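You operate a simulated robot arm through the tools that you are given. There is no shell and no other tool. Be economical: measure what you need, move in short steps, check, and stop when the job is done.

The job below is to be done with a simulated robot arm. You get a single attempt, and the scene is never put back.

JOB
Open the upper bench drawer, take the narrow steel cup and leave it inside, then shut the drawer. Then put one of the white job cards from the left shelf of the weigher on the yellow belt card. Then take the lot marker from the shelf under the high hopper and leave it on the top of the bucket bench. Then take the white lidded tub from the top of the packing bench and put it on the hatch counter. Then put the grey token from the top of the packing bench on the top of the low grey cabinet. Then pull the bench cupboard door open. Keep to this order. Set down upright: narrow steel cup, white lidded tub, grey token.

The check looks at the end state, three seconds after you hand in, the way a careful person would. Anything else that was tipped, shoved, dropped, spilled or broken makes it a failure.

ROBOT AND FRAMES
A 6-joint arm with a two-finger parallel gripper on a trunk, on a base that drives. Base frame: it is fixed to the floor where the robot stands at the start and does not move with it; the origin is under the middle of the robot, x ahead of it, y to its left, z up; the surface under the hand at the start is at about z = 86. Lengths are in cm, angles in degrees, forces in N, time in s.
With the tool pointing down near the work surface it reaches from about 10 to 62 cm from the robot's upright axis, wherever it stands. Its first joint turns from -166.0 to 166.0 degrees. Places, roughly: bench cupboard door [-80, 310, 40]; grey token [-425, 500, 100]; hatch counter [-780, 400, 90]; lot marker [-250, -450, 75]; narrow steel cup (8x15x10 cm) [-40, -410, 90]; top of the bucket bench [180, -420, 90]; top of the low grey cabinet [-510, 220, 90]; upper bench drawer [60, 10, 70]; upper bench drawer inside [60, 10, 70]; white job card [-125, -350, 100]; white lidded tub [-475, 500, 100]; yellow belt card [-150, -175, 75]. Payload 1.57 kg.
The TCP is the grasp point between the finger pads, 3 cm short of the fingertips. In the tool frame z runs along the fingers and y along their closing line. The gripper opens to 11 cm. The fingers are 2.4 cm wide and 1.2 cm thick; the gripper's body (4.8 by 11.2 cm) begins 7.8 cm behind the TCP.
Orientation is that of the tool frame in the base frame, as [roll, pitch, yaw] about the fixed x, y, z axes, in that order (R = Rz(yaw) Ry(pitch) Rx(roll)). With the fingers straight down and closing along the base's y, the tool's x points along the base's -x, its y along +y and its z along -z.

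CONTROLS
- The arm moves only by the tool apply_moves. Its arguments are lists of equal length, an entry for each row: "travel": the shift along the base's x, y, z in mm, a list of three; "dr": the turn, a rotation vector about the base's x, y, z in degrees, a list of three; "grip": the finger opening in mm, from 0 to 110. In form: {"travel": [[tx, ty, tz], ...], "dr": [[wx, wy, wz], ...], "grip": [grip, ...]}. A call has 1 to 10 rows; each row is the pose to reach, as a shift and turn from the pose commanded when the call began. A row lasts 0.2 s, in which the tool goes at most 5 cm and 8.6 degrees; a call with a longer step from one row to the next is refused whole, and so is a gripper value outside its range. A pose out of reach is approached as far as the arm can. The call stops where the force on the tool passes 40 N (or 10 N more than at its start, if that is more) or the arm is blocked; 0.2 s more then pass. The fingers move at their own pace (about 10.8 cm/s each) and stop on an object; they squeeze with about 21 N. The grip force told is the motor's: it shows also when the fingers shut on nothing. Time passes only in rows, and 0.2 s behind the last, so rows that repeat a pose let the fingers close. The reply holds the time, the measured pose of the TCP, the force on the tool along the base axes, the opening and the grip force, in the units named above and with some noise, with the torque about the TCP (base axes, N m) and any sound that the robot's microphone picked up, and new pictures: "pictures" is both (left out), scene, wrist or none.
- Cameras (640 x 400 px; columns grow to the right, rows downward): "scene" is now at [3.33, 11.58, 180.82]; the picture's right is [-0.42, -0.91, 0.00], its down [-0.84, 0.39, -0.38] and it looks along [0.34, -0.16, -0.93] (base axes); focal length 270 px, centre (320, 200). "wrist" rides on the gripper at [7, 1.6, -14.1] in the tool frame; the picture's right is [-0.23, 0.97, 0.00], its down [-0.86, -0.20, -0.48] and it looks along [-0.47, -0.11, 0.88] (tool axes); focal length 222 px, centre (320, 200).
- move_column(by): slides the trunk up (or, below 0, down) by that many cm; the arm and the scene camera ride with it, the base frame stays. It gives what a move gives, with no picture.
- steer(legs): drives the robot by 1 to 6 legs, each [ahead, left, turn to the left] in cm, cm and degrees, along the robot's own axes; the way and the turn of a leg run together, so that a leg with both is an arc; at most 150 cm and 180 degrees a leg. The arm and the cameras ride along, it lands a little off, and it stops where it bumps. It gives what a move gives, and a new picture of the scene camera.
- aim_head(pan, tilt): turns the head with the scene camera to pan (to the left, within 120 degrees either way) and tilt (down, from -29 to 69), counted from straight ahead of the robot. It gives what a move gives, and a new picture of the scene camera.
- measure_at(camera, pixels): for up to 12 pixels [column, row] of the newest picture of that camera ("zoom" is the newest enlarged one), the place [x, y, z] in the base frame of the surface seen there, good to about 0.2 cm. The clock stands still meanwhile.
- inspect(camera, box): a new picture of the part [left, top, right, bottom] of that camera's present view, enlarged. The clock stands still meanwhile.
- job_done(): hands the job in; it is judged then, once.

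Work in short steps. Measure before you move; look again where a grasp or a placing could have gone wrong, and mend it. You have 131 turns and 260 pictures in all, those below and enlarged ones among them. Open the gripper and draw the arm clear of the work before you hand the job in, unless the task says otherwise; then end with one line.

The tools are called after "Call:" as name(argument=value, ...) on one line, values as JSON. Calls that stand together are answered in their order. apply_moves: Moves the arm, as the interface text tells. Its arguments: {"type":"object","properties":{"travel":{"type":"array"},"dr":{"type":"array"},"grip":{"type":"array"},"pictures":{"type":"string","enum":["both","scene","wrist","none"]}},"required":["travel","dr","grip"]} The other tools are called the same way: move_column (by) slides the trunk up or down; steer (legs) drives the base; aim_head (pan, tilt) turns the head that bears the scene camera; measure_at (camera, pixels) gives the place of the surface under pixels of a picture; inspect (camera, box) takes an enlarged picture of a part of a camera's view; job_done () hands the job in.

At the start:

```text
time_s: 0.0
eef_pos: [51.74, -8.98, 97.88]
orientation: [-180.0, -0.1, 179.9]
contact_force: [0.0, -0.3, 0.9]
moment: [0.02, 0.01, -0.01]
opening: 10.99
finger_force: 0.1
trunk travel left (down, up): [-42.5, 16.5]
robot x, y, heading: [0.37, -0.33, 0.1]
head pan, tilt: [-24.6, 67.9]
```

scene: 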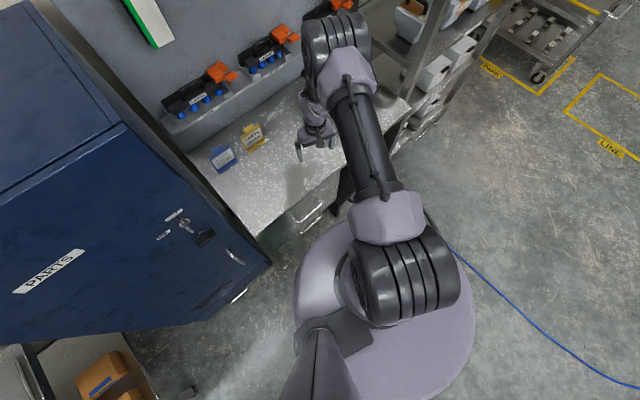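
wrist: 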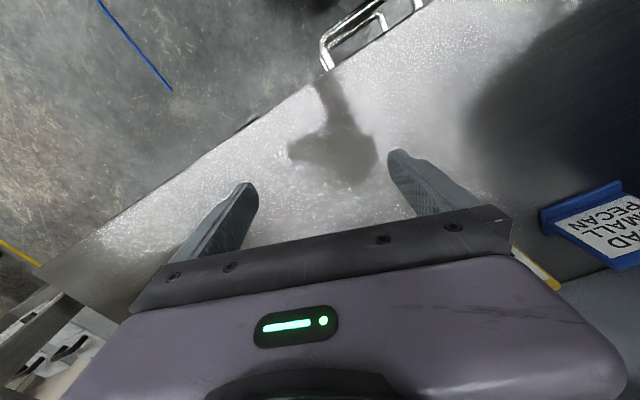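

The scene picture shows the bench ahead with drawer handles near (310,212). I look around with the head first.

Call:
aim_head(pan=0, tilt=50)

Call:
aim_head(pan=-90, tilt=20)

Call:
aim_head(pan=90, tilt=20)

```text
time_s: 0.9
eef_pos: [51.77, -8.93, 97.9]
orientation: [180.0, 0.0, 179.9]
contact_force: [-0.1, -0.6, -0.8]
moment: [-0.04, -0.01, 0.02]
opening: 11.01
finger_force: 0.2
trunk travel left (down, up): [-42.5, 16.5]
robot x, y, heading: [0.21, -0.15, 0.1]
head pan, tilt: [0.0, 50.0]
```

scene: 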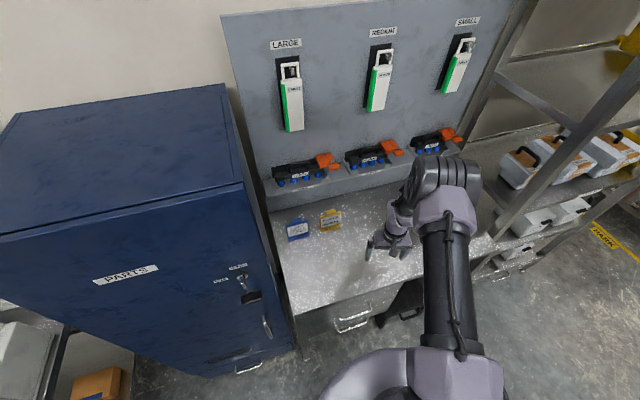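

```text
time_s: 2.5
eef_pos: [51.79, -9.06, 97.86]
orientation: [-180.0, 0.0, -179.8]
contact_force: [-1.4, 0.1, 0.2]
moment: [-0.02, -0.01, 0.02]
opening: 10.99
finger_force: 0.1
trunk travel left (down, up): [-42.5, 16.5]
robot x, y, heading: [-0.04, 0.19, -0.1]
head pan, tilt: [-90.0, 20.0]
```

scene: 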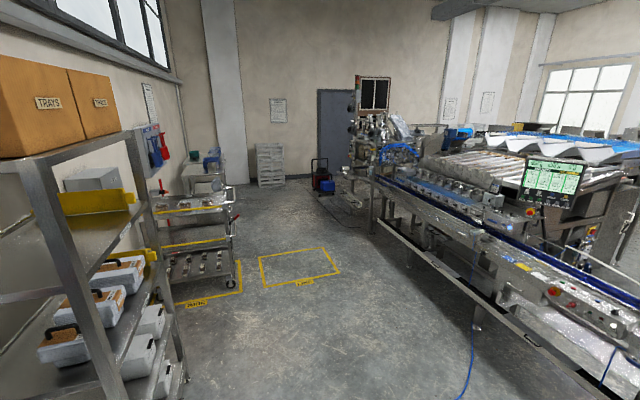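

```text
time_s: 5.2
eef_pos: [51.77, -9.03, 97.97]
orientation: [180.0, 0.0, 180.0]
contact_force: [-0.2, 0.3, 0.2]
moment: [-0.04, 0.03, -0.01]
opening: 11.0
finger_force: 0.0
trunk travel left (down, up): [-42.5, 16.5]
robot x, y, heading: [0.08, 0.1, 0.0]
head pan, tilt: [90.0, 20.0]
```

scene: 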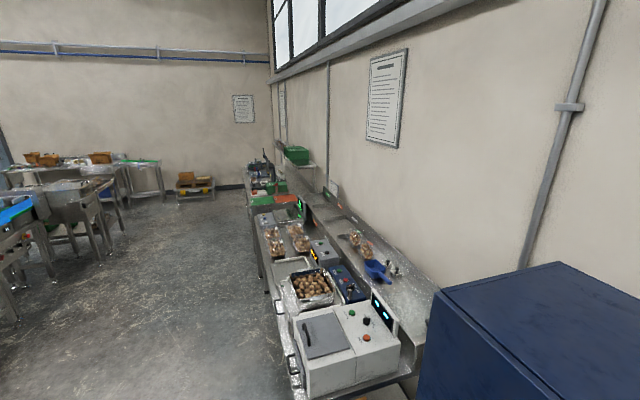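

Now a close look at the drawers ahead and beneath.

Call:
aim_head(pan=10, tilt=69)

Call:
aim_head(pan=180, tilt=20)

```text
time_s: 6.8
eef_pos: [51.83, -9.01, 97.94]
orientation: [-179.9, 0.0, 179.9]
contact_force: [0.7, 0.8, 0.3]
moment: [-0.02, 0.01, 0.04]
opening: 11.01
finger_force: 0.1
trunk travel left (down, up): [-42.5, 16.5]
robot x, y, heading: [-0.3, 0.14, 0.1]
head pan, tilt: [10.0, 68.8]
```

scene: 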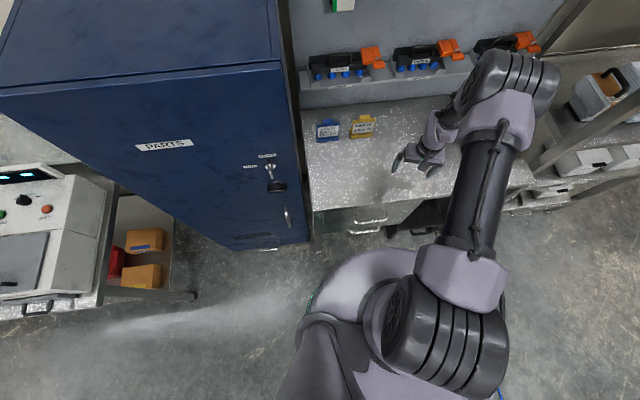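

```text
time_s: 8.6
eef_pos: [51.82, -8.96, 97.82]
orientation: [-179.9, 0.0, 180.0]
contact_force: [0.0, -0.2, -1.0]
moment: [0.0, 0.0, -0.02]
opening: 11.01
finger_force: 0.0
trunk travel left (down, up): [-42.5, 16.5]
robot x, y, heading: [0.29, -0.24, 0.2]
head pan, tilt: [120.3, 20.0]
```

scene: 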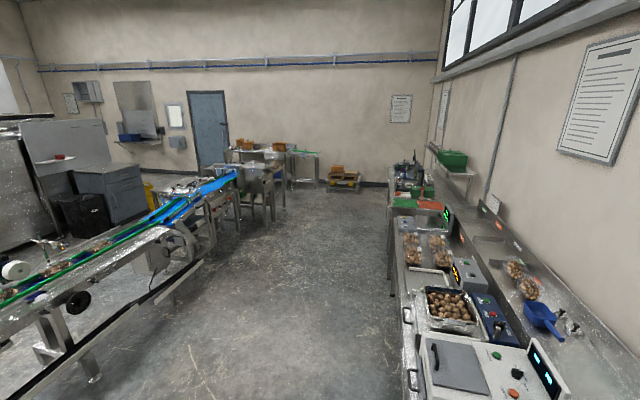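

Handles were at (370,215) and (362,231). I aim back and zoom there.

Call:
aim_head(pan=10, tilt=69)

Call:
inspect(camera="scene", box=[300, 170, 428, 250])

```text
time_s: 10.5
eef_pos: [51.77, -8.96, 97.94]
orientation: [180.0, 0.0, 180.0]
contact_force: [0.4, 0.3, -0.1]
moment: [-0.02, -0.01, 0.01]
opening: 10.99
finger_force: 0.1
trunk travel left (down, up): [-42.5, 16.5]
robot x, y, heading: [-0.0, 0.05, -0.0]
head pan, tilt: [10.0, 68.8]
```

scene: 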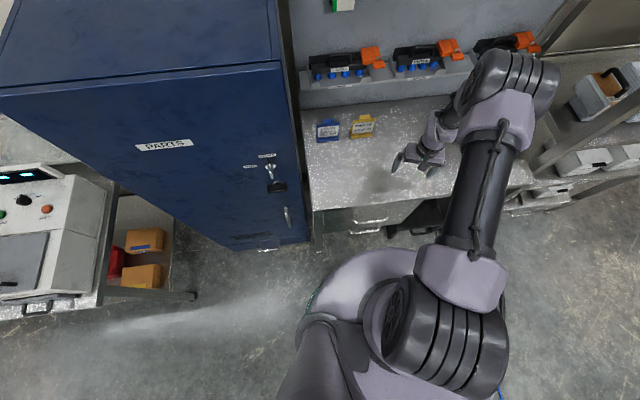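

```text
5.00 times, centred on (364, 210) of scene
```

zoom: 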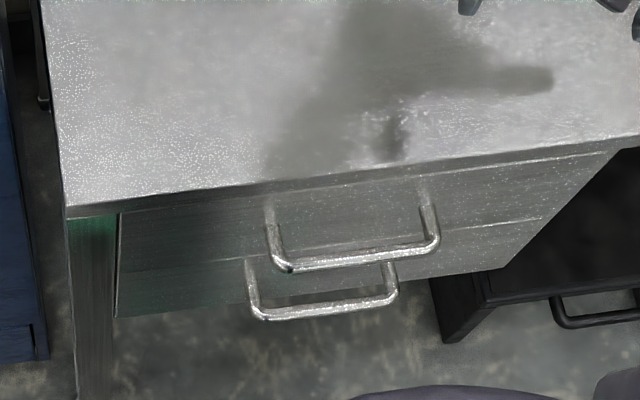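

Call:
measure_at(camera="zoom", pixels=[[355, 257], [275, 265], [435, 245], [350, 225], [268, 200], [425, 182], [325, 305], [80, 208], [600, 148], [120, 230], [605, 160], [290, 200]])

```text
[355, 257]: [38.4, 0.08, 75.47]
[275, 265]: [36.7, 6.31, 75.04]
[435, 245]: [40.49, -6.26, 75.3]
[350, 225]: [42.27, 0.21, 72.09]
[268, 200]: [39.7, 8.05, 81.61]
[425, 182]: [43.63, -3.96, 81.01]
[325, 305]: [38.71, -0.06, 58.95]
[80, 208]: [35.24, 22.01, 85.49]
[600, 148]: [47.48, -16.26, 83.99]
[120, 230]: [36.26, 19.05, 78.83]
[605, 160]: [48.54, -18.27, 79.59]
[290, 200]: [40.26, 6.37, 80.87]
```

Bench front is turned about 17° (bar from (36.7,6.3) to (40.5,-6.3), z≈75; normal (-0.955,-0.295)). I back off and turn so that I face it squarely.

Call:
steer(legs=[[0, 0, 17], [-16, 0, 0]])

```text
time_s: 12.9
eef_pos: [36.76, 1.73, 97.94]
orientation: [-180.0, 0.1, -163.3]
contact_force: [-0.2, -1.0, -0.9]
moment: [-0.01, -0.04, -0.01]
opening: 11.01
finger_force: 0.0
trunk travel left (down, up): [-42.5, 16.5]
robot x, y, heading: [-15.29, -4.8, 16.6]
head pan, tilt: [10.0, 68.8]
```

scene: 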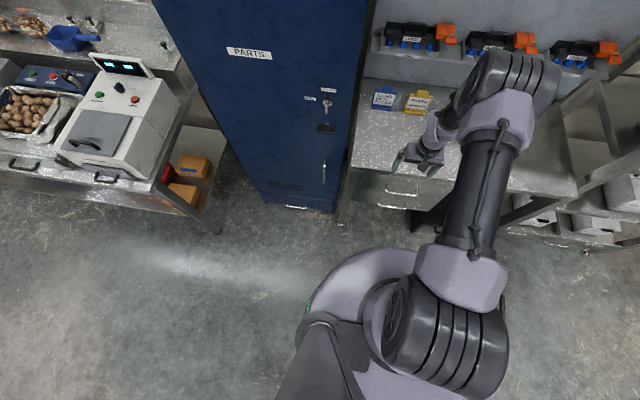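

I turn the tool 85° about vertical while drawing it back from the bench.

Call:
apply_moves(travel=[[-10, -3, 0], [-20, -6, 0], [-30, -9, 0], [-40, -12, 0], [-50, -15, 0], [-60, -18, 0], [-70, -21, 0], [-80, -24, 0], [-90, -27, 0], [-100, -30, 0]], dr=[[0, 0, 8.5], [0, 0, 17], [0, 0, 25.5], [0, 0, 34], [0, 0, 42.5], [0, 0, 51], [0, 0, 59.5], [0, 0, 68], [0, 0, 76.5], [0, 0, 85]], grip=[60, 60, 60, 60, 60, 60, 60, 60, 60, 60], pictures="none")

```text
time_s: 15.1
eef_pos: [26.75, -1.18, 97.92]
orientation: [-180.0, -0.1, -78.1]
contact_force: [-0.6, 0.8, 1.2]
moment: [-0.01, -0.01, 0.0]
opening: 6.01
finger_force: 0.1
trunk travel left (down, up): [-42.5, 16.5]
robot x, y, heading: [-15.64, -4.85, 16.6]
head pan, tilt: [10.0, 68.8]
```

Now I tilt the fingers to 40° below level toward the drawer and go to a spot short of the handle.

Call:
apply_moves(travel=[[0, 0, 0], [0, 0, 0], [10, 0, -20], [20, 0, -40], [30, -2, -70], [40, -3, -110], [50, -5, -150], [58, -5, -176]], dr=[[1.8, -6.9, 0.7], [3.5, -13.9, 1.4], [5.3, -20.8, 2.1], [7.1, -27.7, 2.9], [8.9, -34.6, 3.6], [10.6, -41.6, 4.3], [12.4, -48.5, 5], [12.4, -48.5, 5]], grip=[60, 60, 60, 60, 60, 60, 60, 60])

```text
time_s: 16.9
eef_pos: [32.73, -1.63, 80.44]
orientation: [-129.9, -0.1, -72.9]
contact_force: [-0.8, -0.1, -0.8]
moment: [-0.03, -0.01, 0.03]
opening: 6.01
finger_force: 0.0
trunk travel left (down, up): [-42.5, 16.5]
robot x, y, heading: [-15.01, -4.87, 16.8]
head pan, tilt: [10.0, 68.8]
```

scene: 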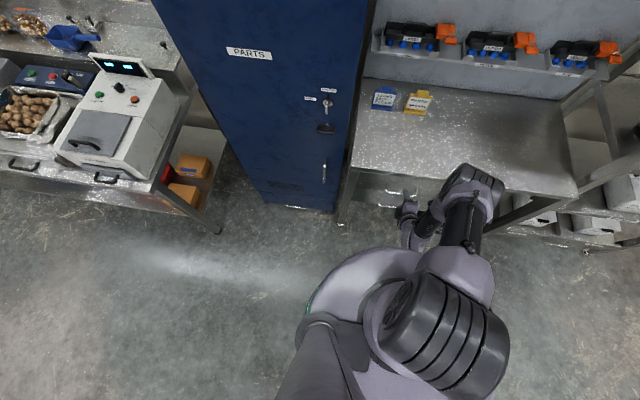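
wrist: 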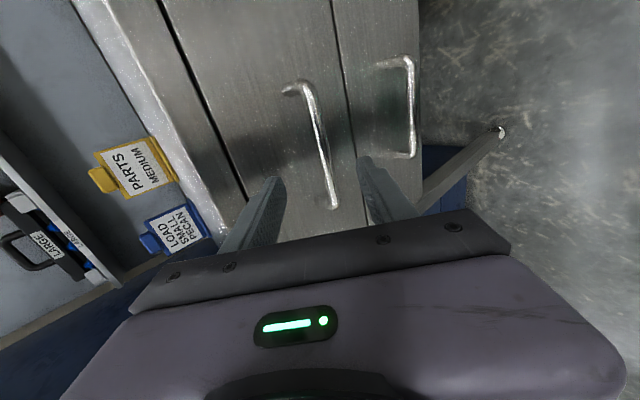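

Handle sits between the fingers in the wrist view. I measure its bar and the drawer edges.

Call:
measure_at(camera="wrist", pixels=[[302, 92], [318, 140], [330, 195], [290, 90], [300, 160], [340, 150], [215, 150], [338, 60]])

```text
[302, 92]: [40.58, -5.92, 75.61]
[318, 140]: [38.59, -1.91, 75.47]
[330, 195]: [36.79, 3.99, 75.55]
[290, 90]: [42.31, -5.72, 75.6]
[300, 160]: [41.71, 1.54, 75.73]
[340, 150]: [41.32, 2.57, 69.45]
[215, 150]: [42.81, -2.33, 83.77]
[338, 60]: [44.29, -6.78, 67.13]
```

The upper drawer front spans z≈67–83, bar at z≈75.4. I flatten to 20° below level so the tips clear the front, then go in with a 3.5 cm opening and close.

Call:
apply_moves(travel=[[1, 0, -10], [2, 0, -21], [3, 1, -31], [25, 7, -40], [48, 14, -48], [48, 14, -48], [48, 14, -48], [48, 14, -48]], dr=[[2, -6.4, 0], [4, -12.8, 0], [5.9, -19.1, 0], [5.9, -19.1, 0], [5.9, -19.1, 0], [5.9, -19.1, 0], [5.9, -19.1, 0], [5.9, -19.1, 0]], grip=[35, 35, 35, 35, 35, 0, 0, 0])

```text
time_s: 18.7
eef_pos: [37.18, -0.39, 83.58]
orientation: [-110.1, -0.1, -72.8]
contact_force: [0.3, 0.4, 0.2]
moment: [-0.01, -0.03, 0.0]
opening: 0.01
finger_force: 20.9
out of reach, approached as far as the arm can: row 2, 3, 4, 5, 6, 7, 8
trunk travel left (down, up): [-42.5, 16.5]
robot x, y, heading: [-15.48, -4.77, 16.5]
head pan, tilt: [10.0, 68.8]
```

scene: 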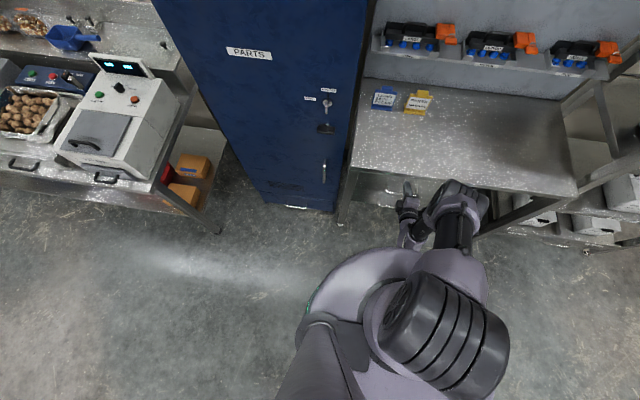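
wrist: 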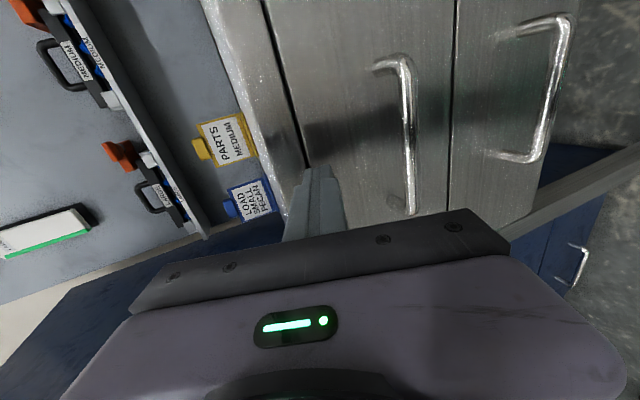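

Out of reach that low, so I draw back 5 cm, open, and lower the trunk.

Call:
apply_moves(travel=[[-24, -7, 0], [-48, -14, 0]], dr=[[0, 0, 0], [0, 0, 0]], grip=[35, 35], pictures="none")

Call:
move_column(by=-8)

```text
time_s: 19.3
eef_pos: [32.66, -1.78, 83.91]
orientation: [-110.0, -0.2, -72.9]
contact_force: [-0.1, -0.6, 0.9]
moment: [0.0, 0.06, 0.03]
opening: 3.48
finger_force: 0.1
trunk travel left (down, up): [-42.5, 16.5]
robot x, y, heading: [-15.43, -4.77, 16.9]
head pan, tilt: [10.0, 68.8]
```

```text
time_s: 20.5
eef_pos: [32.76, -1.87, 75.89]
orientation: [-110.0, -0.1, -72.9]
contact_force: [-0.5, -0.3, 0.1]
moment: [-0.01, -0.01, 0.01]
opening: 3.49
finger_force: 0.0
trunk travel left (down, up): [-34.5, 24.5]
robot x, y, heading: [-15.16, -4.5, 16.8]
head pan, tilt: [10.0, 68.8]
```

Trunk is down; now in along the finger direction, then close.

Call:
apply_moves(travel=[[2, 3, 12], [24, 10, 5], [47, 17, -3], [47, 17, -3], [47, 17, -3], [47, 17, -3]], dr=[[0, 0, 0], [0, 0, 0], [0, 0, 0], [0, 0, 0], [0, 0, 0], [0, 0, 0]], grip=[40, 40, 40, 0, 0, 0])

```text
time_s: 21.7
eef_pos: [36.99, -0.49, 75.38]
orientation: [-110.8, 0.3, -73.2]
contact_force: [2.3, -0.8, -17.4]
moment: [-0.82, -0.03, -0.3]
opening: 1.41
finger_force: 30.5
trunk travel left (down, up): [-34.5, 24.5]
robot x, y, heading: [-15.44, -4.78, 17.0]
head pan, tilt: [10.0, 68.8]
stopped in row 5: the force on the tool passed its limit at 42 N (the readings are from after the stop); the commanded pose is now the measured one
```

scene: 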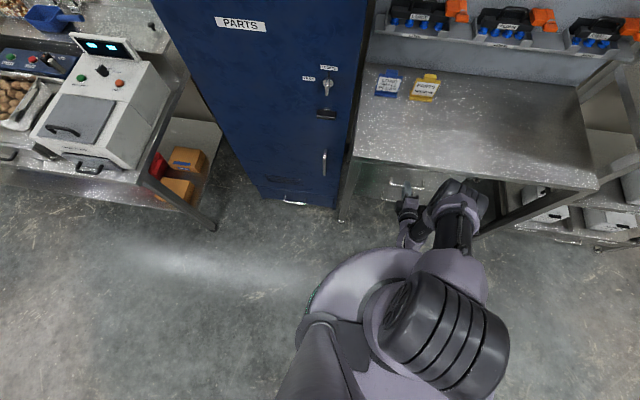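
wrist: 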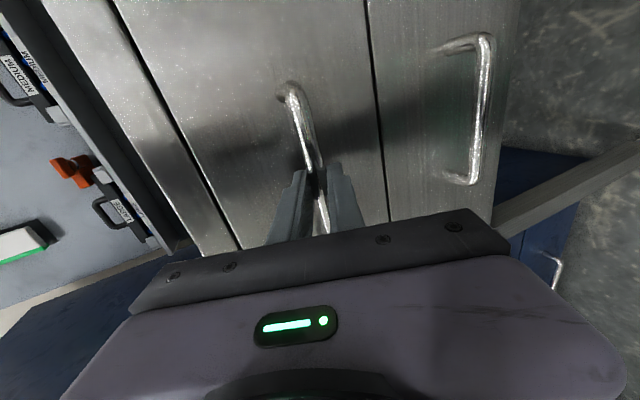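

The fingers hold the bar (opening 1.4). I relax downward a few mm and pull along the normal.

Call:
apply_moves(travel=[[0, 0, -3], [-29, -9, -3], [-57, -17, -3], [-86, -26, -3], [-115, -35, -3], [-143, -44, -3], [-172, -52, -3]], dr=[[0, 0, 0], [0, 0, 0], [0, 0, 0], [0, 0, 0], [0, 0, 0], [0, 0, 0], [0, 0, 0]], grip=[0, 0, 0, 0, 0, 0, 0])

```text
time_s: 22.4
eef_pos: [31.83, -1.95, 75.29]
orientation: [-111.6, 0.4, -73.7]
contact_force: [0.1, -4.0, -23.1]
moment: [-1.06, -0.06, -0.63]
opening: 1.4
finger_force: 30.3
out of reach, approached as far as the arm can: row 2, 3
trunk travel left (down, up): [-34.5, 24.5]
robot x, y, heading: [-15.61, -4.7, 16.7]
head pan, tilt: [10.0, 68.8]
stopped in row 3: the force on the tool passed its limit at 47 N (the readings are from after the stop); the commanded pose is now the measured one
```

scene: 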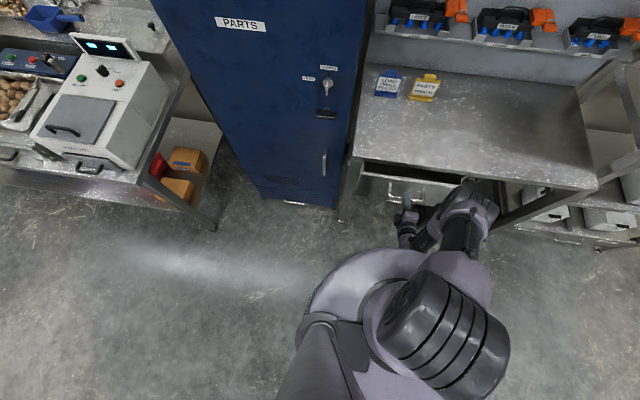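
wrist: 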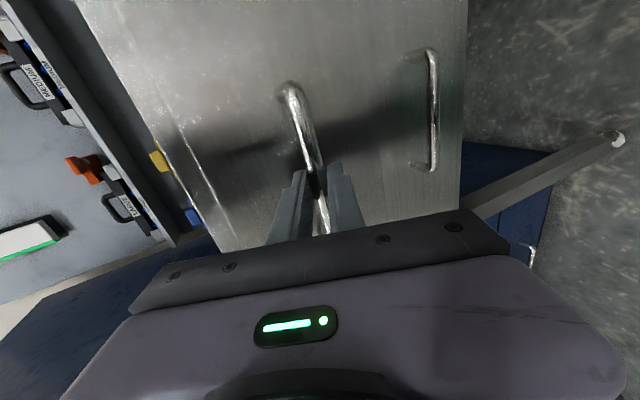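

Drawer moves (5 cm out). The arm is at its low limit, so I pull by driving back 20 cm with the grip held.

Call:
steer(legs=[[-20, 0, 0]])

```text
time_s: 23.8
eef_pos: [19.46, -6.09, 75.28]
orientation: [-111.6, 0.3, -73.9]
contact_force: [-0.8, -0.7, -14.2]
moment: [-0.79, -0.01, -0.26]
opening: 1.37
finger_force: 30.5
trunk travel left (down, up): [-34.5, 24.5]
robot x, y, heading: [-27.99, -8.48, 16.7]
head pan, tilt: [10.0, 68.8]
stopped in leg 1: the force on the tool passed its limit at 42 N (the readings are from after the stop); the commanded pose is now the measured one
```

scene: 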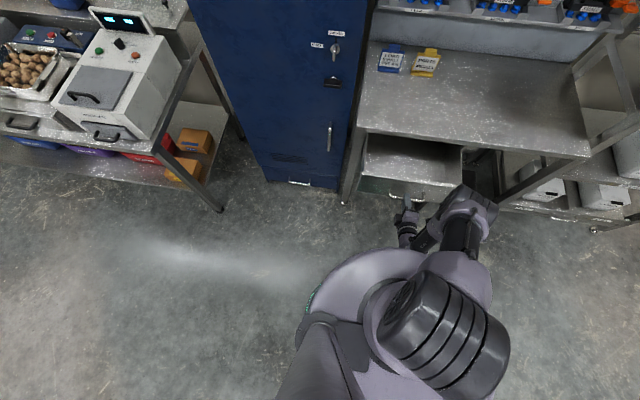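

About 18 cm open; I try 8 cm more.

Call:
steer(legs=[[-9, 0, 0]])

Call:
inspect(camera="scene", box=[330, 120, 490, 220])

```text
time_s: 24.9
eef_pos: [11.03, -8.7, 75.34]
orientation: [-111.6, 0.4, -73.9]
contact_force: [4.6, -14.7, -23.8]
moment: [-1.07, 0.01, -0.45]
opening: 1.39
finger_force: 29.9
trunk travel left (down, up): [-34.5, 24.5]
robot x, y, heading: [-36.79, -10.95, 16.7]
head pan, tilt: [10.0, 68.8]
```

scene: 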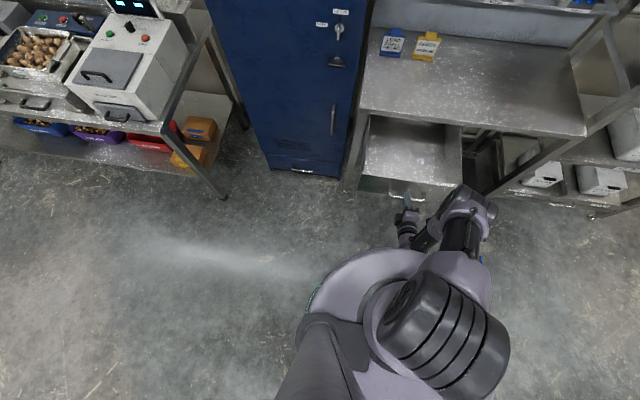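

```text
4.00 times, centred on (410, 170) of scene
```

zoom: 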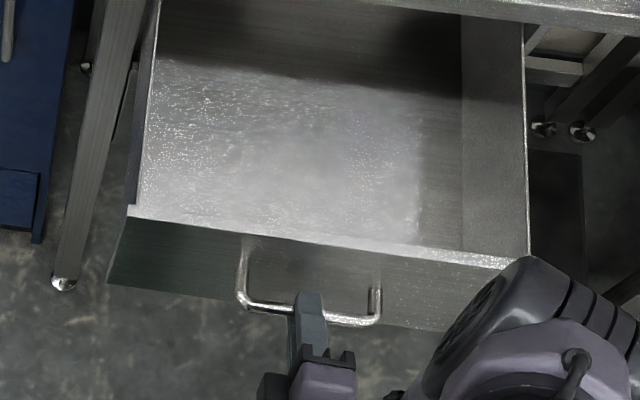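

Drawer open ~27 cm and empty. I measure its interior and rims.

Call:
measure_at(camera="zoom", pixels=[[135, 210], [525, 260], [300, 235], [290, 130], [200, 180], [380, 200], [300, 40], [525, 100], [150, 60], [290, 220]])

Call:
apply_moves(travel=[[0, 0, 0], [0, 0, 0], [-40, -12, 0], [-80, -24, 0]], dr=[[0, 0, 0], [0, 0, 0], [0, 0, 0], [0, 0, 0]], grip=[50, 50, 50, 50], pictures="none")

```text
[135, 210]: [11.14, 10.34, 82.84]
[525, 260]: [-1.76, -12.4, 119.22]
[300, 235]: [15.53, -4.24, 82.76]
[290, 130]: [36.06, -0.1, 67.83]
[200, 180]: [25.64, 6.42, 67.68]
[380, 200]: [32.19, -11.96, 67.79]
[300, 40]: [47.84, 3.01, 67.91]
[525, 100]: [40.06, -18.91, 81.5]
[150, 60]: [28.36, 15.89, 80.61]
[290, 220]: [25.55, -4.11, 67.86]
```

```text
time_s: 25.9
eef_pos: [3.21, -11.55, 77.26]
orientation: [-111.6, 0.3, -74.0]
contact_force: [-0.6, 0.0, 0.4]
moment: [-0.02, 0.03, 0.04]
opening: 5.0
finger_force: 0.0
out of reach, approached as far as the arm can: row 3, 4
trunk travel left (down, up): [-34.5, 24.5]
robot x, y, heading: [-36.48, -11.29, 16.9]
head pan, tilt: [10.0, 68.8]
```

Drawer floor z≈67.8, rim z≈82.8. I raise the trunk, bring the tool back to pointing down, and view the way to the cup.

Call:
move_column(by=20)

Call:
apply_moves(travel=[[0, 0, 20], [0, 0, 40], [0, 0, 60], [0, 0, 60], [0, 0, 60], [0, 0, 60], [0, 0, 60], [0, 0, 60]], dr=[[-2.4, 8.1, 0], [-4.8, 16.2, 0], [-7.2, 24.3, 0], [-9.6, 32.4, 0], [-12, 40.5, 0], [-14.4, 48.6, 0], [-16.8, 56.7, 0], [-19.2, 64.8, 0]], grip=[50, 50, 50, 50, 50, 50, 50, 50], pictures="none")

Call:
aim_head(pan=-107, tilt=25)

```text
time_s: 28.0
eef_pos: [3.34, -11.4, 97.14]
orientation: [-111.6, 0.3, -73.9]
contact_force: [-0.7, -0.8, -0.3]
moment: [0.01, 0.0, 0.0]
opening: 5.02
finger_force: 0.0
trunk travel left (down, up): [-54.5, 4.5]
robot x, y, heading: [-36.38, -11.02, 17.1]
head pan, tilt: [10.0, 68.8]
```

```text
time_s: 29.8
eef_pos: [3.31, -11.29, 103.2]
orientation: [-179.3, -0.2, -73.8]
contact_force: [1.1, 0.4, -0.3]
moment: [-0.02, -0.03, 0.01]
opening: 5.02
finger_force: 0.0
trunk travel left (down, up): [-54.5, 4.5]
robot x, y, heading: [-36.59, -11.11, 16.7]
head pan, tilt: [10.0, 68.8]
```

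```text
time_s: 31.8
eef_pos: [3.27, -11.39, 103.29]
orientation: [-179.2, -0.2, -73.9]
contact_force: [-0.4, 0.5, -0.6]
moment: [-0.01, 0.0, -0.03]
opening: 5.01
finger_force: 0.0
trunk travel left (down, up): [-54.5, 4.5]
robot x, y, heading: [-36.44, -10.99, 16.8]
head pan, tilt: [-107.0, 25.0]
```

scene: 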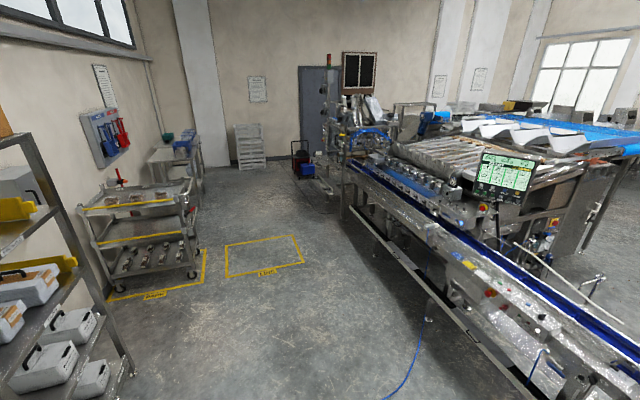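

I measure key points on the way: cart corner, bucket bench, end machine, conveyor edge, yellow card.

Call:
measure_at(camera="scene", pixels=[[190, 210], [195, 275], [178, 155], [345, 165], [300, 265], [240, 245], [470, 266], [405, 260], [370, 152], [340, 205], [400, 118], [440, 330]])

Call:
inspect(camera="scene", box=[280, 60, 480, 210])

```text
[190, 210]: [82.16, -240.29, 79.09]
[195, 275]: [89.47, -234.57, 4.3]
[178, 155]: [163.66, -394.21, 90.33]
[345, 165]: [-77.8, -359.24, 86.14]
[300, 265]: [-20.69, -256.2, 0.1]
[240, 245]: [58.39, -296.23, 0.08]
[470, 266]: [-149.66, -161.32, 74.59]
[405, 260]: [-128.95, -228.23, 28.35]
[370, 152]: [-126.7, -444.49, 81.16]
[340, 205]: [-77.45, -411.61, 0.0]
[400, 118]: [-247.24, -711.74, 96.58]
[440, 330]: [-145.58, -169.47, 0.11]
```

```text
2.67 times, centred on (380, 135) of scene
```

zoom: 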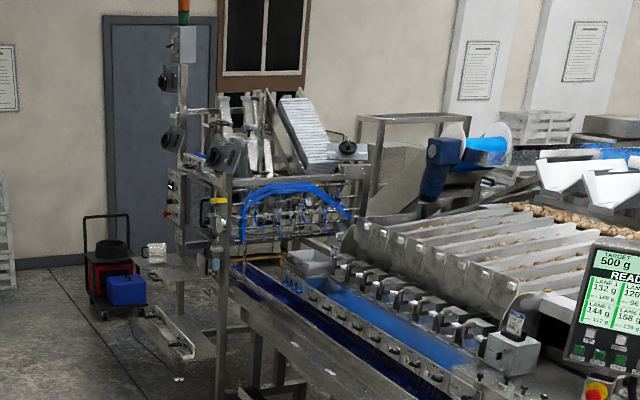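

I measure candidates: the small white item at zoom (155,252), the cart top (110,250).

Call:
measure_at(camera="zoom", pixels=[[155, 250], [110, 250], [120, 290], [150, 275], [175, 350], [213, 215], [515, 320], [305, 262]])

Call:
steer(legs=[[-5, 0, 0], [0, 0, -107], [120, 0, 0]])

```text
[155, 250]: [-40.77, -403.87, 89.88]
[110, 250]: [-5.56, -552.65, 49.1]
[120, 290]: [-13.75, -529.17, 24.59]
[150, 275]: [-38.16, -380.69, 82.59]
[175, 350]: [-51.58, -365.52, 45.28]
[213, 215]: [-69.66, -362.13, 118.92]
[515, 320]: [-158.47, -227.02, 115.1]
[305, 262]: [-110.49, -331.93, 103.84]
```

```text
time_s: 42.9
eef_pos: [-58.63, -168.07, 103.27]
orientation: [-179.2, -0.2, 176.9]
contact_force: [-0.2, 0.0, 0.7]
moment: [0.01, 0.02, -0.02]
opening: 5.01
finger_force: 0.0
trunk travel left (down, up): [-54.5, 4.5]
robot x, y, heading: [-45.28, -130.53, -92.1]
head pan, tilt: [-107.0, 25.0]
```

scene: 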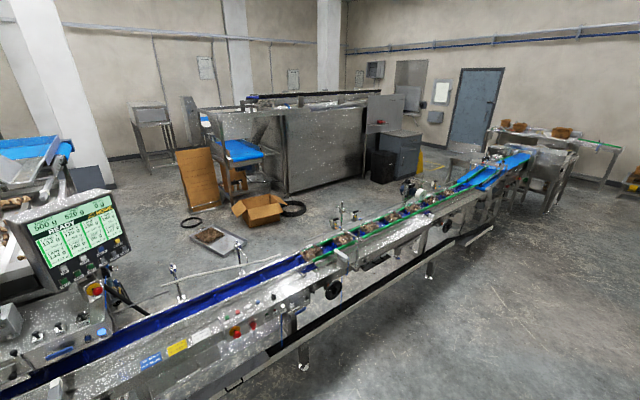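

The cup is at about (-41,-404,90). I drive closer, bearing left, and look ahead.

Call:
steer(legs=[[130, 40, 0]])

Call:
aim_head(pan=-10, tilt=40)

```text
time_s: 49.6
eef_pos: [-24.49, -298.7, 103.18]
orientation: [-179.1, -0.2, 176.5]
contact_force: [-0.1, 0.3, -0.7]
moment: [-0.01, -0.04, 0.0]
opening: 5.02
finger_force: 0.1
trunk travel left (down, up): [-54.5, 4.5]
robot x, y, heading: [-11.03, -261.28, -92.7]
head pan, tilt: [-107.0, 25.0]
```

scene: 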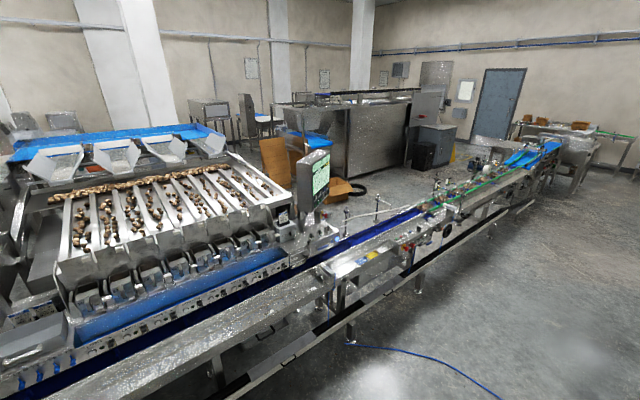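

```text
time_s: 51.4
eef_pos: [-24.53, -298.71, 103.25]
orientation: [-179.2, -0.2, 176.4]
contact_force: [-0.5, -0.5, -0.3]
moment: [0.0, 0.01, 0.0]
opening: 5.02
finger_force: 0.0
trunk travel left (down, up): [-54.5, 4.5]
robot x, y, heading: [-10.81, -261.01, -92.7]
head pan, tilt: [-10.0, 40.0]
```

scene: 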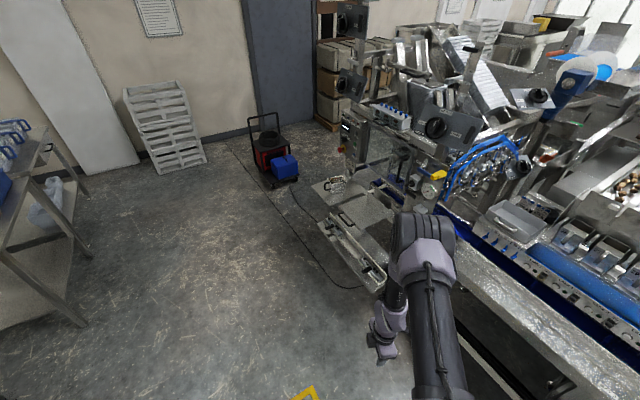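

Call:
inspect(camera="scene", box=[296, 150, 424, 230])

```text
5.00 times, centred on (360, 190) of scene
```

zoom: 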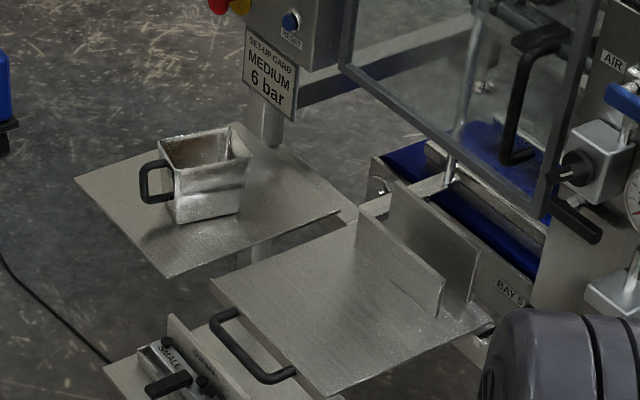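

Clear: the square steel cup with a black handle stands on a small shelf. I measure it.

Call:
measure_at(camera="zoom", pixels=[[165, 143], [235, 128], [247, 158], [180, 178], [240, 208], [178, 220], [148, 180], [165, 275], [75, 180], [235, 125], [355, 205], [255, 365]])

```text
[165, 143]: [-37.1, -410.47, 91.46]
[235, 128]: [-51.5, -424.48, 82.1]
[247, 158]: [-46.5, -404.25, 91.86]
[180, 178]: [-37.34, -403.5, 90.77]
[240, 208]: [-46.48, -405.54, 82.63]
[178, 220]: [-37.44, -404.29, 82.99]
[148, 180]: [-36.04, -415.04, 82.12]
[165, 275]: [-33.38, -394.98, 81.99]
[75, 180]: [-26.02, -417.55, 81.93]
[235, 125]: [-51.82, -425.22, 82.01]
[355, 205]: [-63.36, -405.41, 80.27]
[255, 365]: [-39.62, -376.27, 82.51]
```

Cup body spans x -46.5…-37.3, y about -411…-404, z 82–92; handle on the +x side. I drive up beside it.

Call:
steer(legs=[[101, 7, 0]])

Call:
aim_head(pan=-35, tilt=62)

```text
time_s: 56.6
eef_pos: [-24.14, -399.44, 103.2]
orientation: [-179.2, -0.2, 175.3]
contact_force: [0.1, 0.1, 0.2]
moment: [-0.01, 0.04, 0.03]
opening: 5.02
finger_force: 0.1
trunk travel left (down, up): [-54.5, 4.5]
robot x, y, heading: [-10.03, -362.28, -94.1]
head pan, tilt: [-10.0, 40.0]
```

scene: 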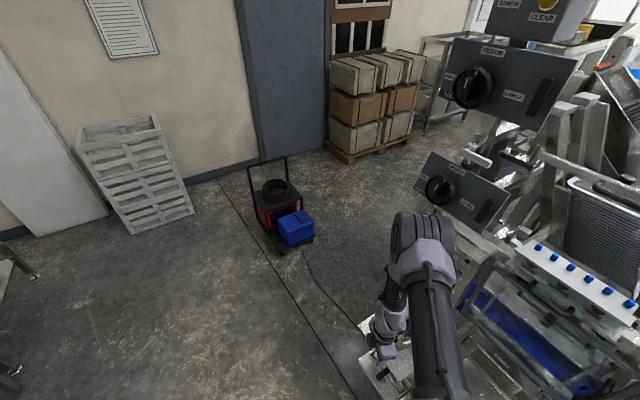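

```text
time_s: 57.5
eef_pos: [-24.0, -399.47, 103.13]
orientation: [-179.1, -0.2, 175.3]
contact_force: [0.2, 0.3, 0.8]
moment: [-0.01, 0.0, 0.01]
opening: 5.03
finger_force: 0.0
trunk travel left (down, up): [-54.5, 4.5]
robot x, y, heading: [-9.48, -362.36, -93.7]
head pan, tilt: [-35.0, 62.0]
```

scene: 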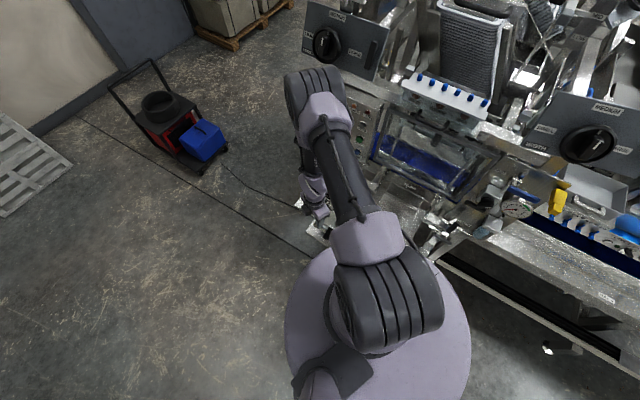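

I open the gripper and take a wrist picture; tool is at (-24,-399.5,103) with closing line along y.

Call:
apply_moves(travel=[[0, 0, 20], [0, 0, 40]], dr=[[0, 0, 0], [0, 0, 4]], grip=[110, 110])

Call:
inspect(camera="scene", box=[270, 60, 430, 260])

```text
time_s: 58.1
eef_pos: [-24.1, -399.4, 107.34]
orientation: [-179.2, -0.2, 179.4]
contact_force: [-0.4, -0.6, 0.2]
moment: [0.0, 0.0, -0.04]
opening: 10.99
finger_force: 0.1
trunk travel left (down, up): [-54.5, 4.5]
robot x, y, heading: [-9.87, -362.34, -93.9]
head pan, tilt: [-35.0, 62.0]
```

scene: 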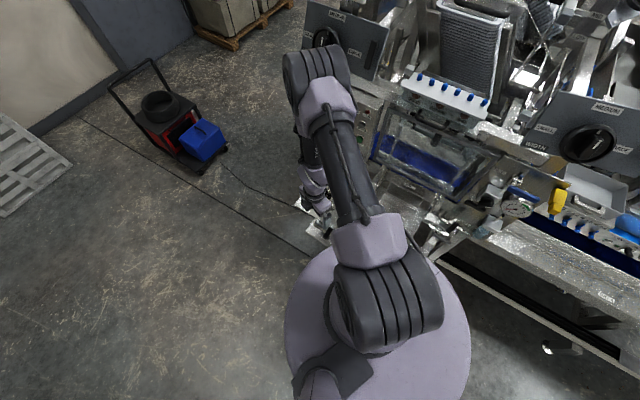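
wrist: 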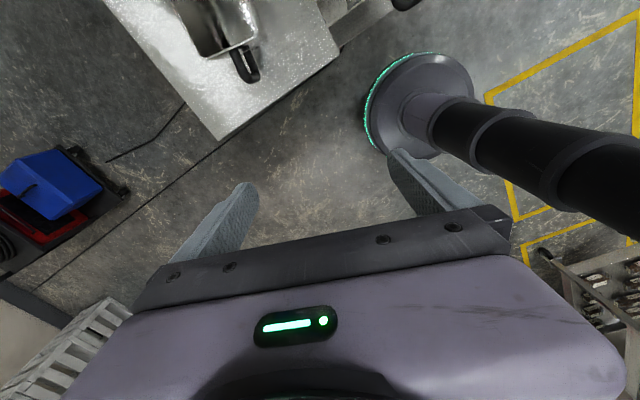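

```text
2.00 times, centred on (350, 160) of scene
```

zoom: 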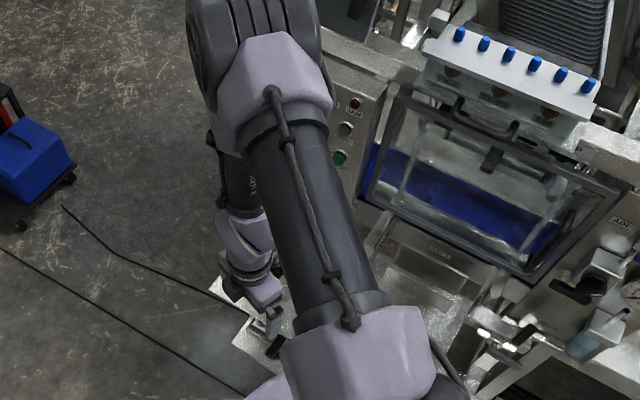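

I measure cup points in the wrist view.

Call:
measure_at(camera="wrist", pixels=[[248, 75], [255, 30], [205, 52], [240, 50], [215, 130], [335, 55]])

Call:
measure_at(camera="zoom", pixels=[[350, 110], [385, 75], [370, 170], [395, 100], [360, 200], [330, 170]])

```text
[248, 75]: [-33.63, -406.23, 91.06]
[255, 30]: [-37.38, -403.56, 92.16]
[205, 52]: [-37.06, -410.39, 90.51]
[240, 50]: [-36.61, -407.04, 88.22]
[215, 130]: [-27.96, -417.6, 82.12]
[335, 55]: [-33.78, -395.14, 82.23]
```

```text
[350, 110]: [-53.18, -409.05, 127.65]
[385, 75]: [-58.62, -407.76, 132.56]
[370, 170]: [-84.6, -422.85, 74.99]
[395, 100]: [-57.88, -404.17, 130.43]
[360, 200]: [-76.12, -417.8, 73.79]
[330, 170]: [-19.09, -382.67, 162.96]
```

Cup is square to the axes, centred near y=-407.1, grip spot x≈-41. I move above it and check before descending.

Call:
apply_moves(travel=[[-42, -19, 0], [-85, -38, 0], [-127, -58, 0], [-169, -77, 0], [-169, -77, -40]], dr=[[0, 0, 0], [0, 0, 0], [0, 0, 0], [0, 0, 0], [0, 0, 0]], grip=[110, 110, 110, 110, 110])

Call:
inspect(camera="scene", box=[270, 60, 430, 260])

```text
time_s: 59.3
eef_pos: [-40.93, -407.02, 103.2]
orientation: [-179.1, -0.3, 179.4]
contact_force: [-0.7, 0.7, -2.1]
moment: [0.0, 0.01, -0.02]
opening: 11.0
finger_force: 0.0
trunk travel left (down, up): [-54.5, 4.5]
robot x, y, heading: [-9.79, -362.47, -94.1]
head pan, tilt: [-35.0, 62.0]
```

scene: 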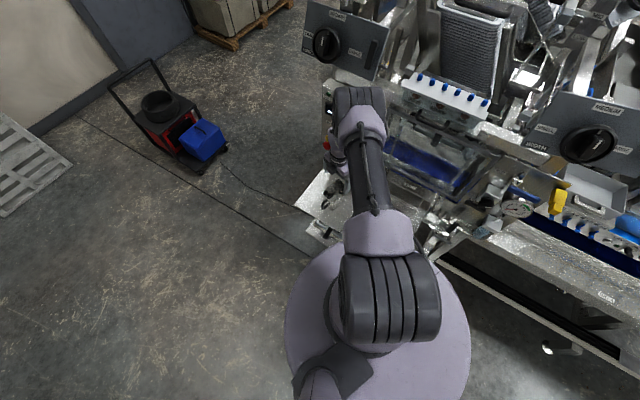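
wrist: 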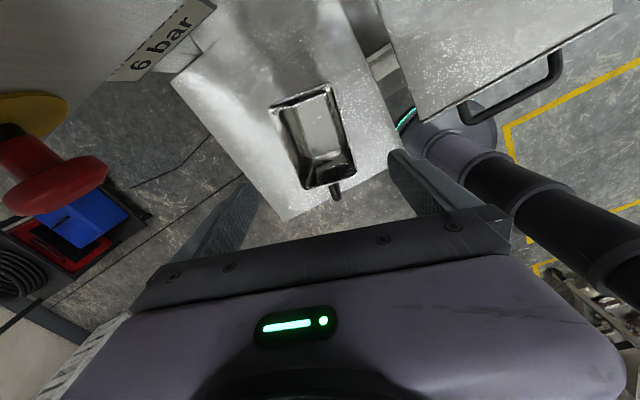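

```text
2.00 times, centred on (350, 160) of scene
```

zoom: 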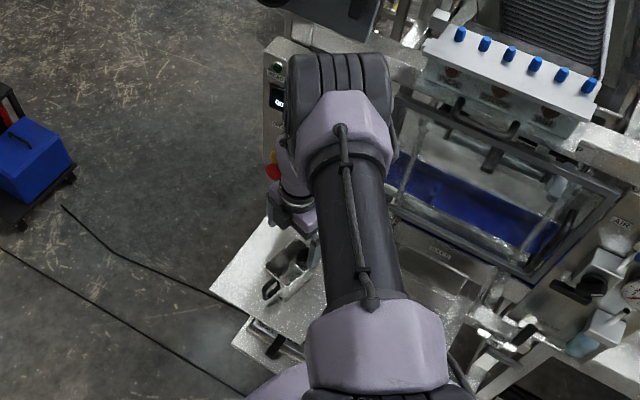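

An emergency knob is near on the left of the wrist view (60,185); I measure it and the cup rim.

Call:
measure_at(camera="wrist", pixels=[[60, 180], [100, 170], [100, 60], [272, 108], [330, 85], [310, 188], [355, 178], [140, 75]])

```text
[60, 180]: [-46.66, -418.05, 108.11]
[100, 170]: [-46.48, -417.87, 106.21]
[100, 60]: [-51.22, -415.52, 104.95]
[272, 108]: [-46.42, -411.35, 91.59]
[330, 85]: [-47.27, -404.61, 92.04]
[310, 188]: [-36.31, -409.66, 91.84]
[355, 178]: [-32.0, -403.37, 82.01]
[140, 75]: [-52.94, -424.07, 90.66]
```

Clearances hold (box face x≈-51, knob y≈-418). I descend and close on the cup.

Call:
apply_moves(travel=[[4, -2, -45], [4, -2, -90], [4, -2, -130], [4, -2, -130], [4, -2, -130], [4, -2, -130]], dr=[[0, 0, 0], [0, 0, 0], [0, 0, 0], [0, 0, 0], [0, 0, 0], [0, 0, 0]], grip=[110, 110, 110, 40, 40, 40], pictures="wrist")

```text
time_s: 60.7
eef_pos: [-40.51, -407.3, 90.24]
orientation: [-179.2, -0.2, 179.2]
contact_force: [0.5, -0.9, 0.6]
moment: [0.03, 0.04, 0.02]
opening: 7.71
finger_force: 21.1
trunk travel left (down, up): [-54.5, 4.5]
robot x, y, heading: [-9.76, -362.54, -94.0]
head pan, tilt: [-35.0, 62.0]
```

wrist: 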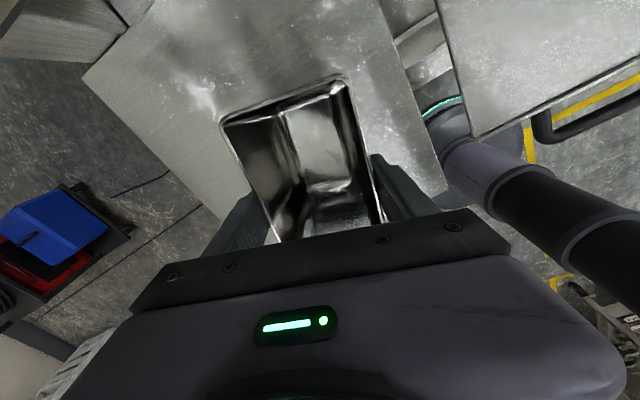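

Cup held (opening 7.7). I lift 15 cm and draw it out to +x, clear of the machine.

Call:
apply_moves(travel=[[0, 0, 40], [0, 0, 80], [10, 0, 120], [50, 0, 150], [95, 10, 150], [140, 30, 150], [180, 50, 150], [205, 73, 150]], dr=[[0, 0, 0], [0, 0, 0], [0, 0, 0], [0, 0, 0], [0, 0, 0], [0, 0, 0], [0, 0, 0], [0, 0, 0]], grip=[40, 40, 40, 40, 40, 40, 40, 40], pictures="none")

Call:
steer(legs=[[-150, -15, 0], [-25, -5, 0], [0, 0, 111]])

```text
time_s: 62.5
eef_pos: [-20.06, -399.79, 105.19]
orientation: [-179.3, -0.2, 179.3]
contact_force: [1.1, 1.4, -3.4]
moment: [0.0, -0.02, 0.01]
opening: 7.64
finger_force: 20.8
trunk travel left (down, up): [-54.5, 4.5]
robot x, y, heading: [-9.82, -362.13, -93.9]
head pan, tilt: [-35.0, 62.0]
```

```text
refused: leg 1 is longer than a leg can be; nothing moved
```

Legs must be at most 150 cm; I shorten them.

Call:
steer(legs=[[-120, -15, 0], [-55, -5, 0], [0, 0, 111]])

Call:
aim_head(pan=45, tilt=40)

```text
time_s: 76.2
eef_pos: [21.45, -180.21, 104.97]
orientation: [-179.1, -0.3, -68.3]
contact_force: [0.5, 0.1, -3.0]
moment: [0.02, 0.02, -0.02]
opening: 7.52
finger_force: 20.8
trunk travel left (down, up): [-54.5, 4.5]
robot x, y, heading: [-16.99, -184.75, 18.1]
head pan, tilt: [-35.0, 62.0]
```

scene: 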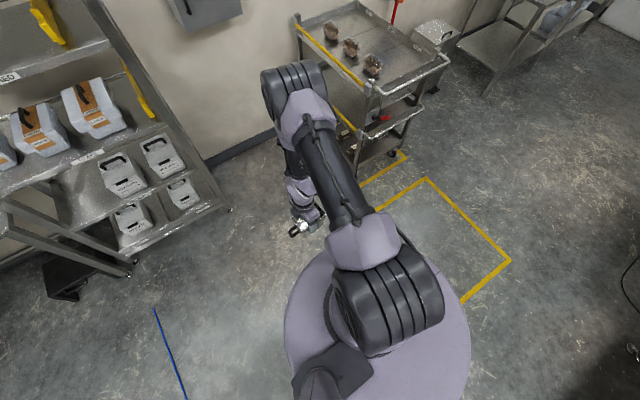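

```text
time_s: 77.7
eef_pos: [21.47, -180.16, 105.13]
orientation: [-179.3, -0.2, -68.4]
contact_force: [-0.5, -0.3, -2.4]
moment: [-0.01, -0.03, -0.01]
opening: 7.5
finger_force: 21.0
trunk travel left (down, up): [-54.5, 4.5]
robot x, y, heading: [-17.05, -184.81, 18.3]
head pan, tilt: [45.0, 40.0]
```

scene: 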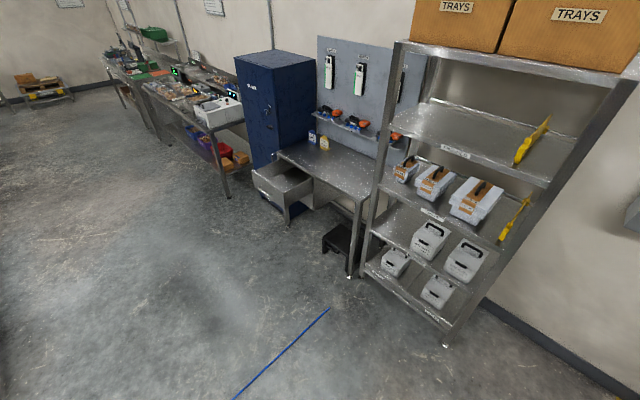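

The opening has drifted 7.7→7.5; I check the grip in the wrist view.

Call:
inspect(camera="wrist", box=[0, 0, 640, 400])

Call:
measure_at(camera="scene", pixels=[[251, 172], [285, 192], [350, 275], [450, 345], [365, 285], [312, 175], [228, 195]])

```text
1.00 times, centred on (320, 200) of wrist (not enlarged: the box is as wide or as high as the picture)
```

zoom: 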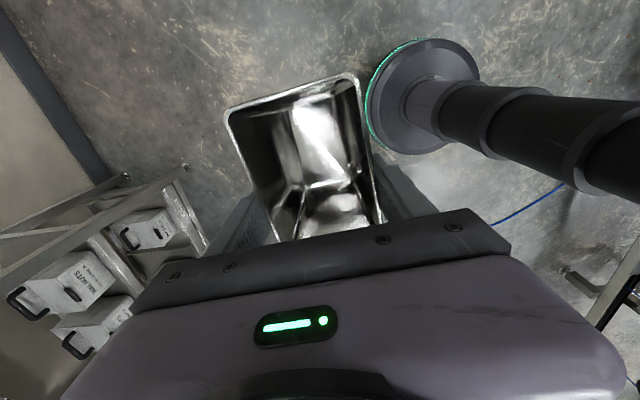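

```text
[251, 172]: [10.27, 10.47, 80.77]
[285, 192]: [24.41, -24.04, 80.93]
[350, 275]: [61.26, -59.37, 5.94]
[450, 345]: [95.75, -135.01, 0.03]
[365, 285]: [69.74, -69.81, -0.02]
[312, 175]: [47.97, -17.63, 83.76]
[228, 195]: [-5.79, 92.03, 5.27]
```

The rim looks larger than before, so the cup may have tilted; I measure rim corners.

Call:
measure_at(camera="wrist", pixels=[[230, 110], [354, 78], [380, 205], [268, 220], [290, 93]])

```text
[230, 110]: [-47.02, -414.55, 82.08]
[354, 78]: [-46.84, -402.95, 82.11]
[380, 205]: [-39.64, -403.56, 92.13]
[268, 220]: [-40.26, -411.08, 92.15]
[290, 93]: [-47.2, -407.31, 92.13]
```

Those came from the older picture; I measure in the zoom one.

Call:
measure_at(camera="zoom", pixels=[[230, 112], [352, 78], [378, 205], [290, 93], [268, 215], [362, 120], [245, 150]])

```text
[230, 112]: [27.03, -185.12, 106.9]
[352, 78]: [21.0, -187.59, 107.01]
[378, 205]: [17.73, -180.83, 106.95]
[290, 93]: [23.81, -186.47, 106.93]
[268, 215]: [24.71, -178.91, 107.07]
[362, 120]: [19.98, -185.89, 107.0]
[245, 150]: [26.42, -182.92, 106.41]
```

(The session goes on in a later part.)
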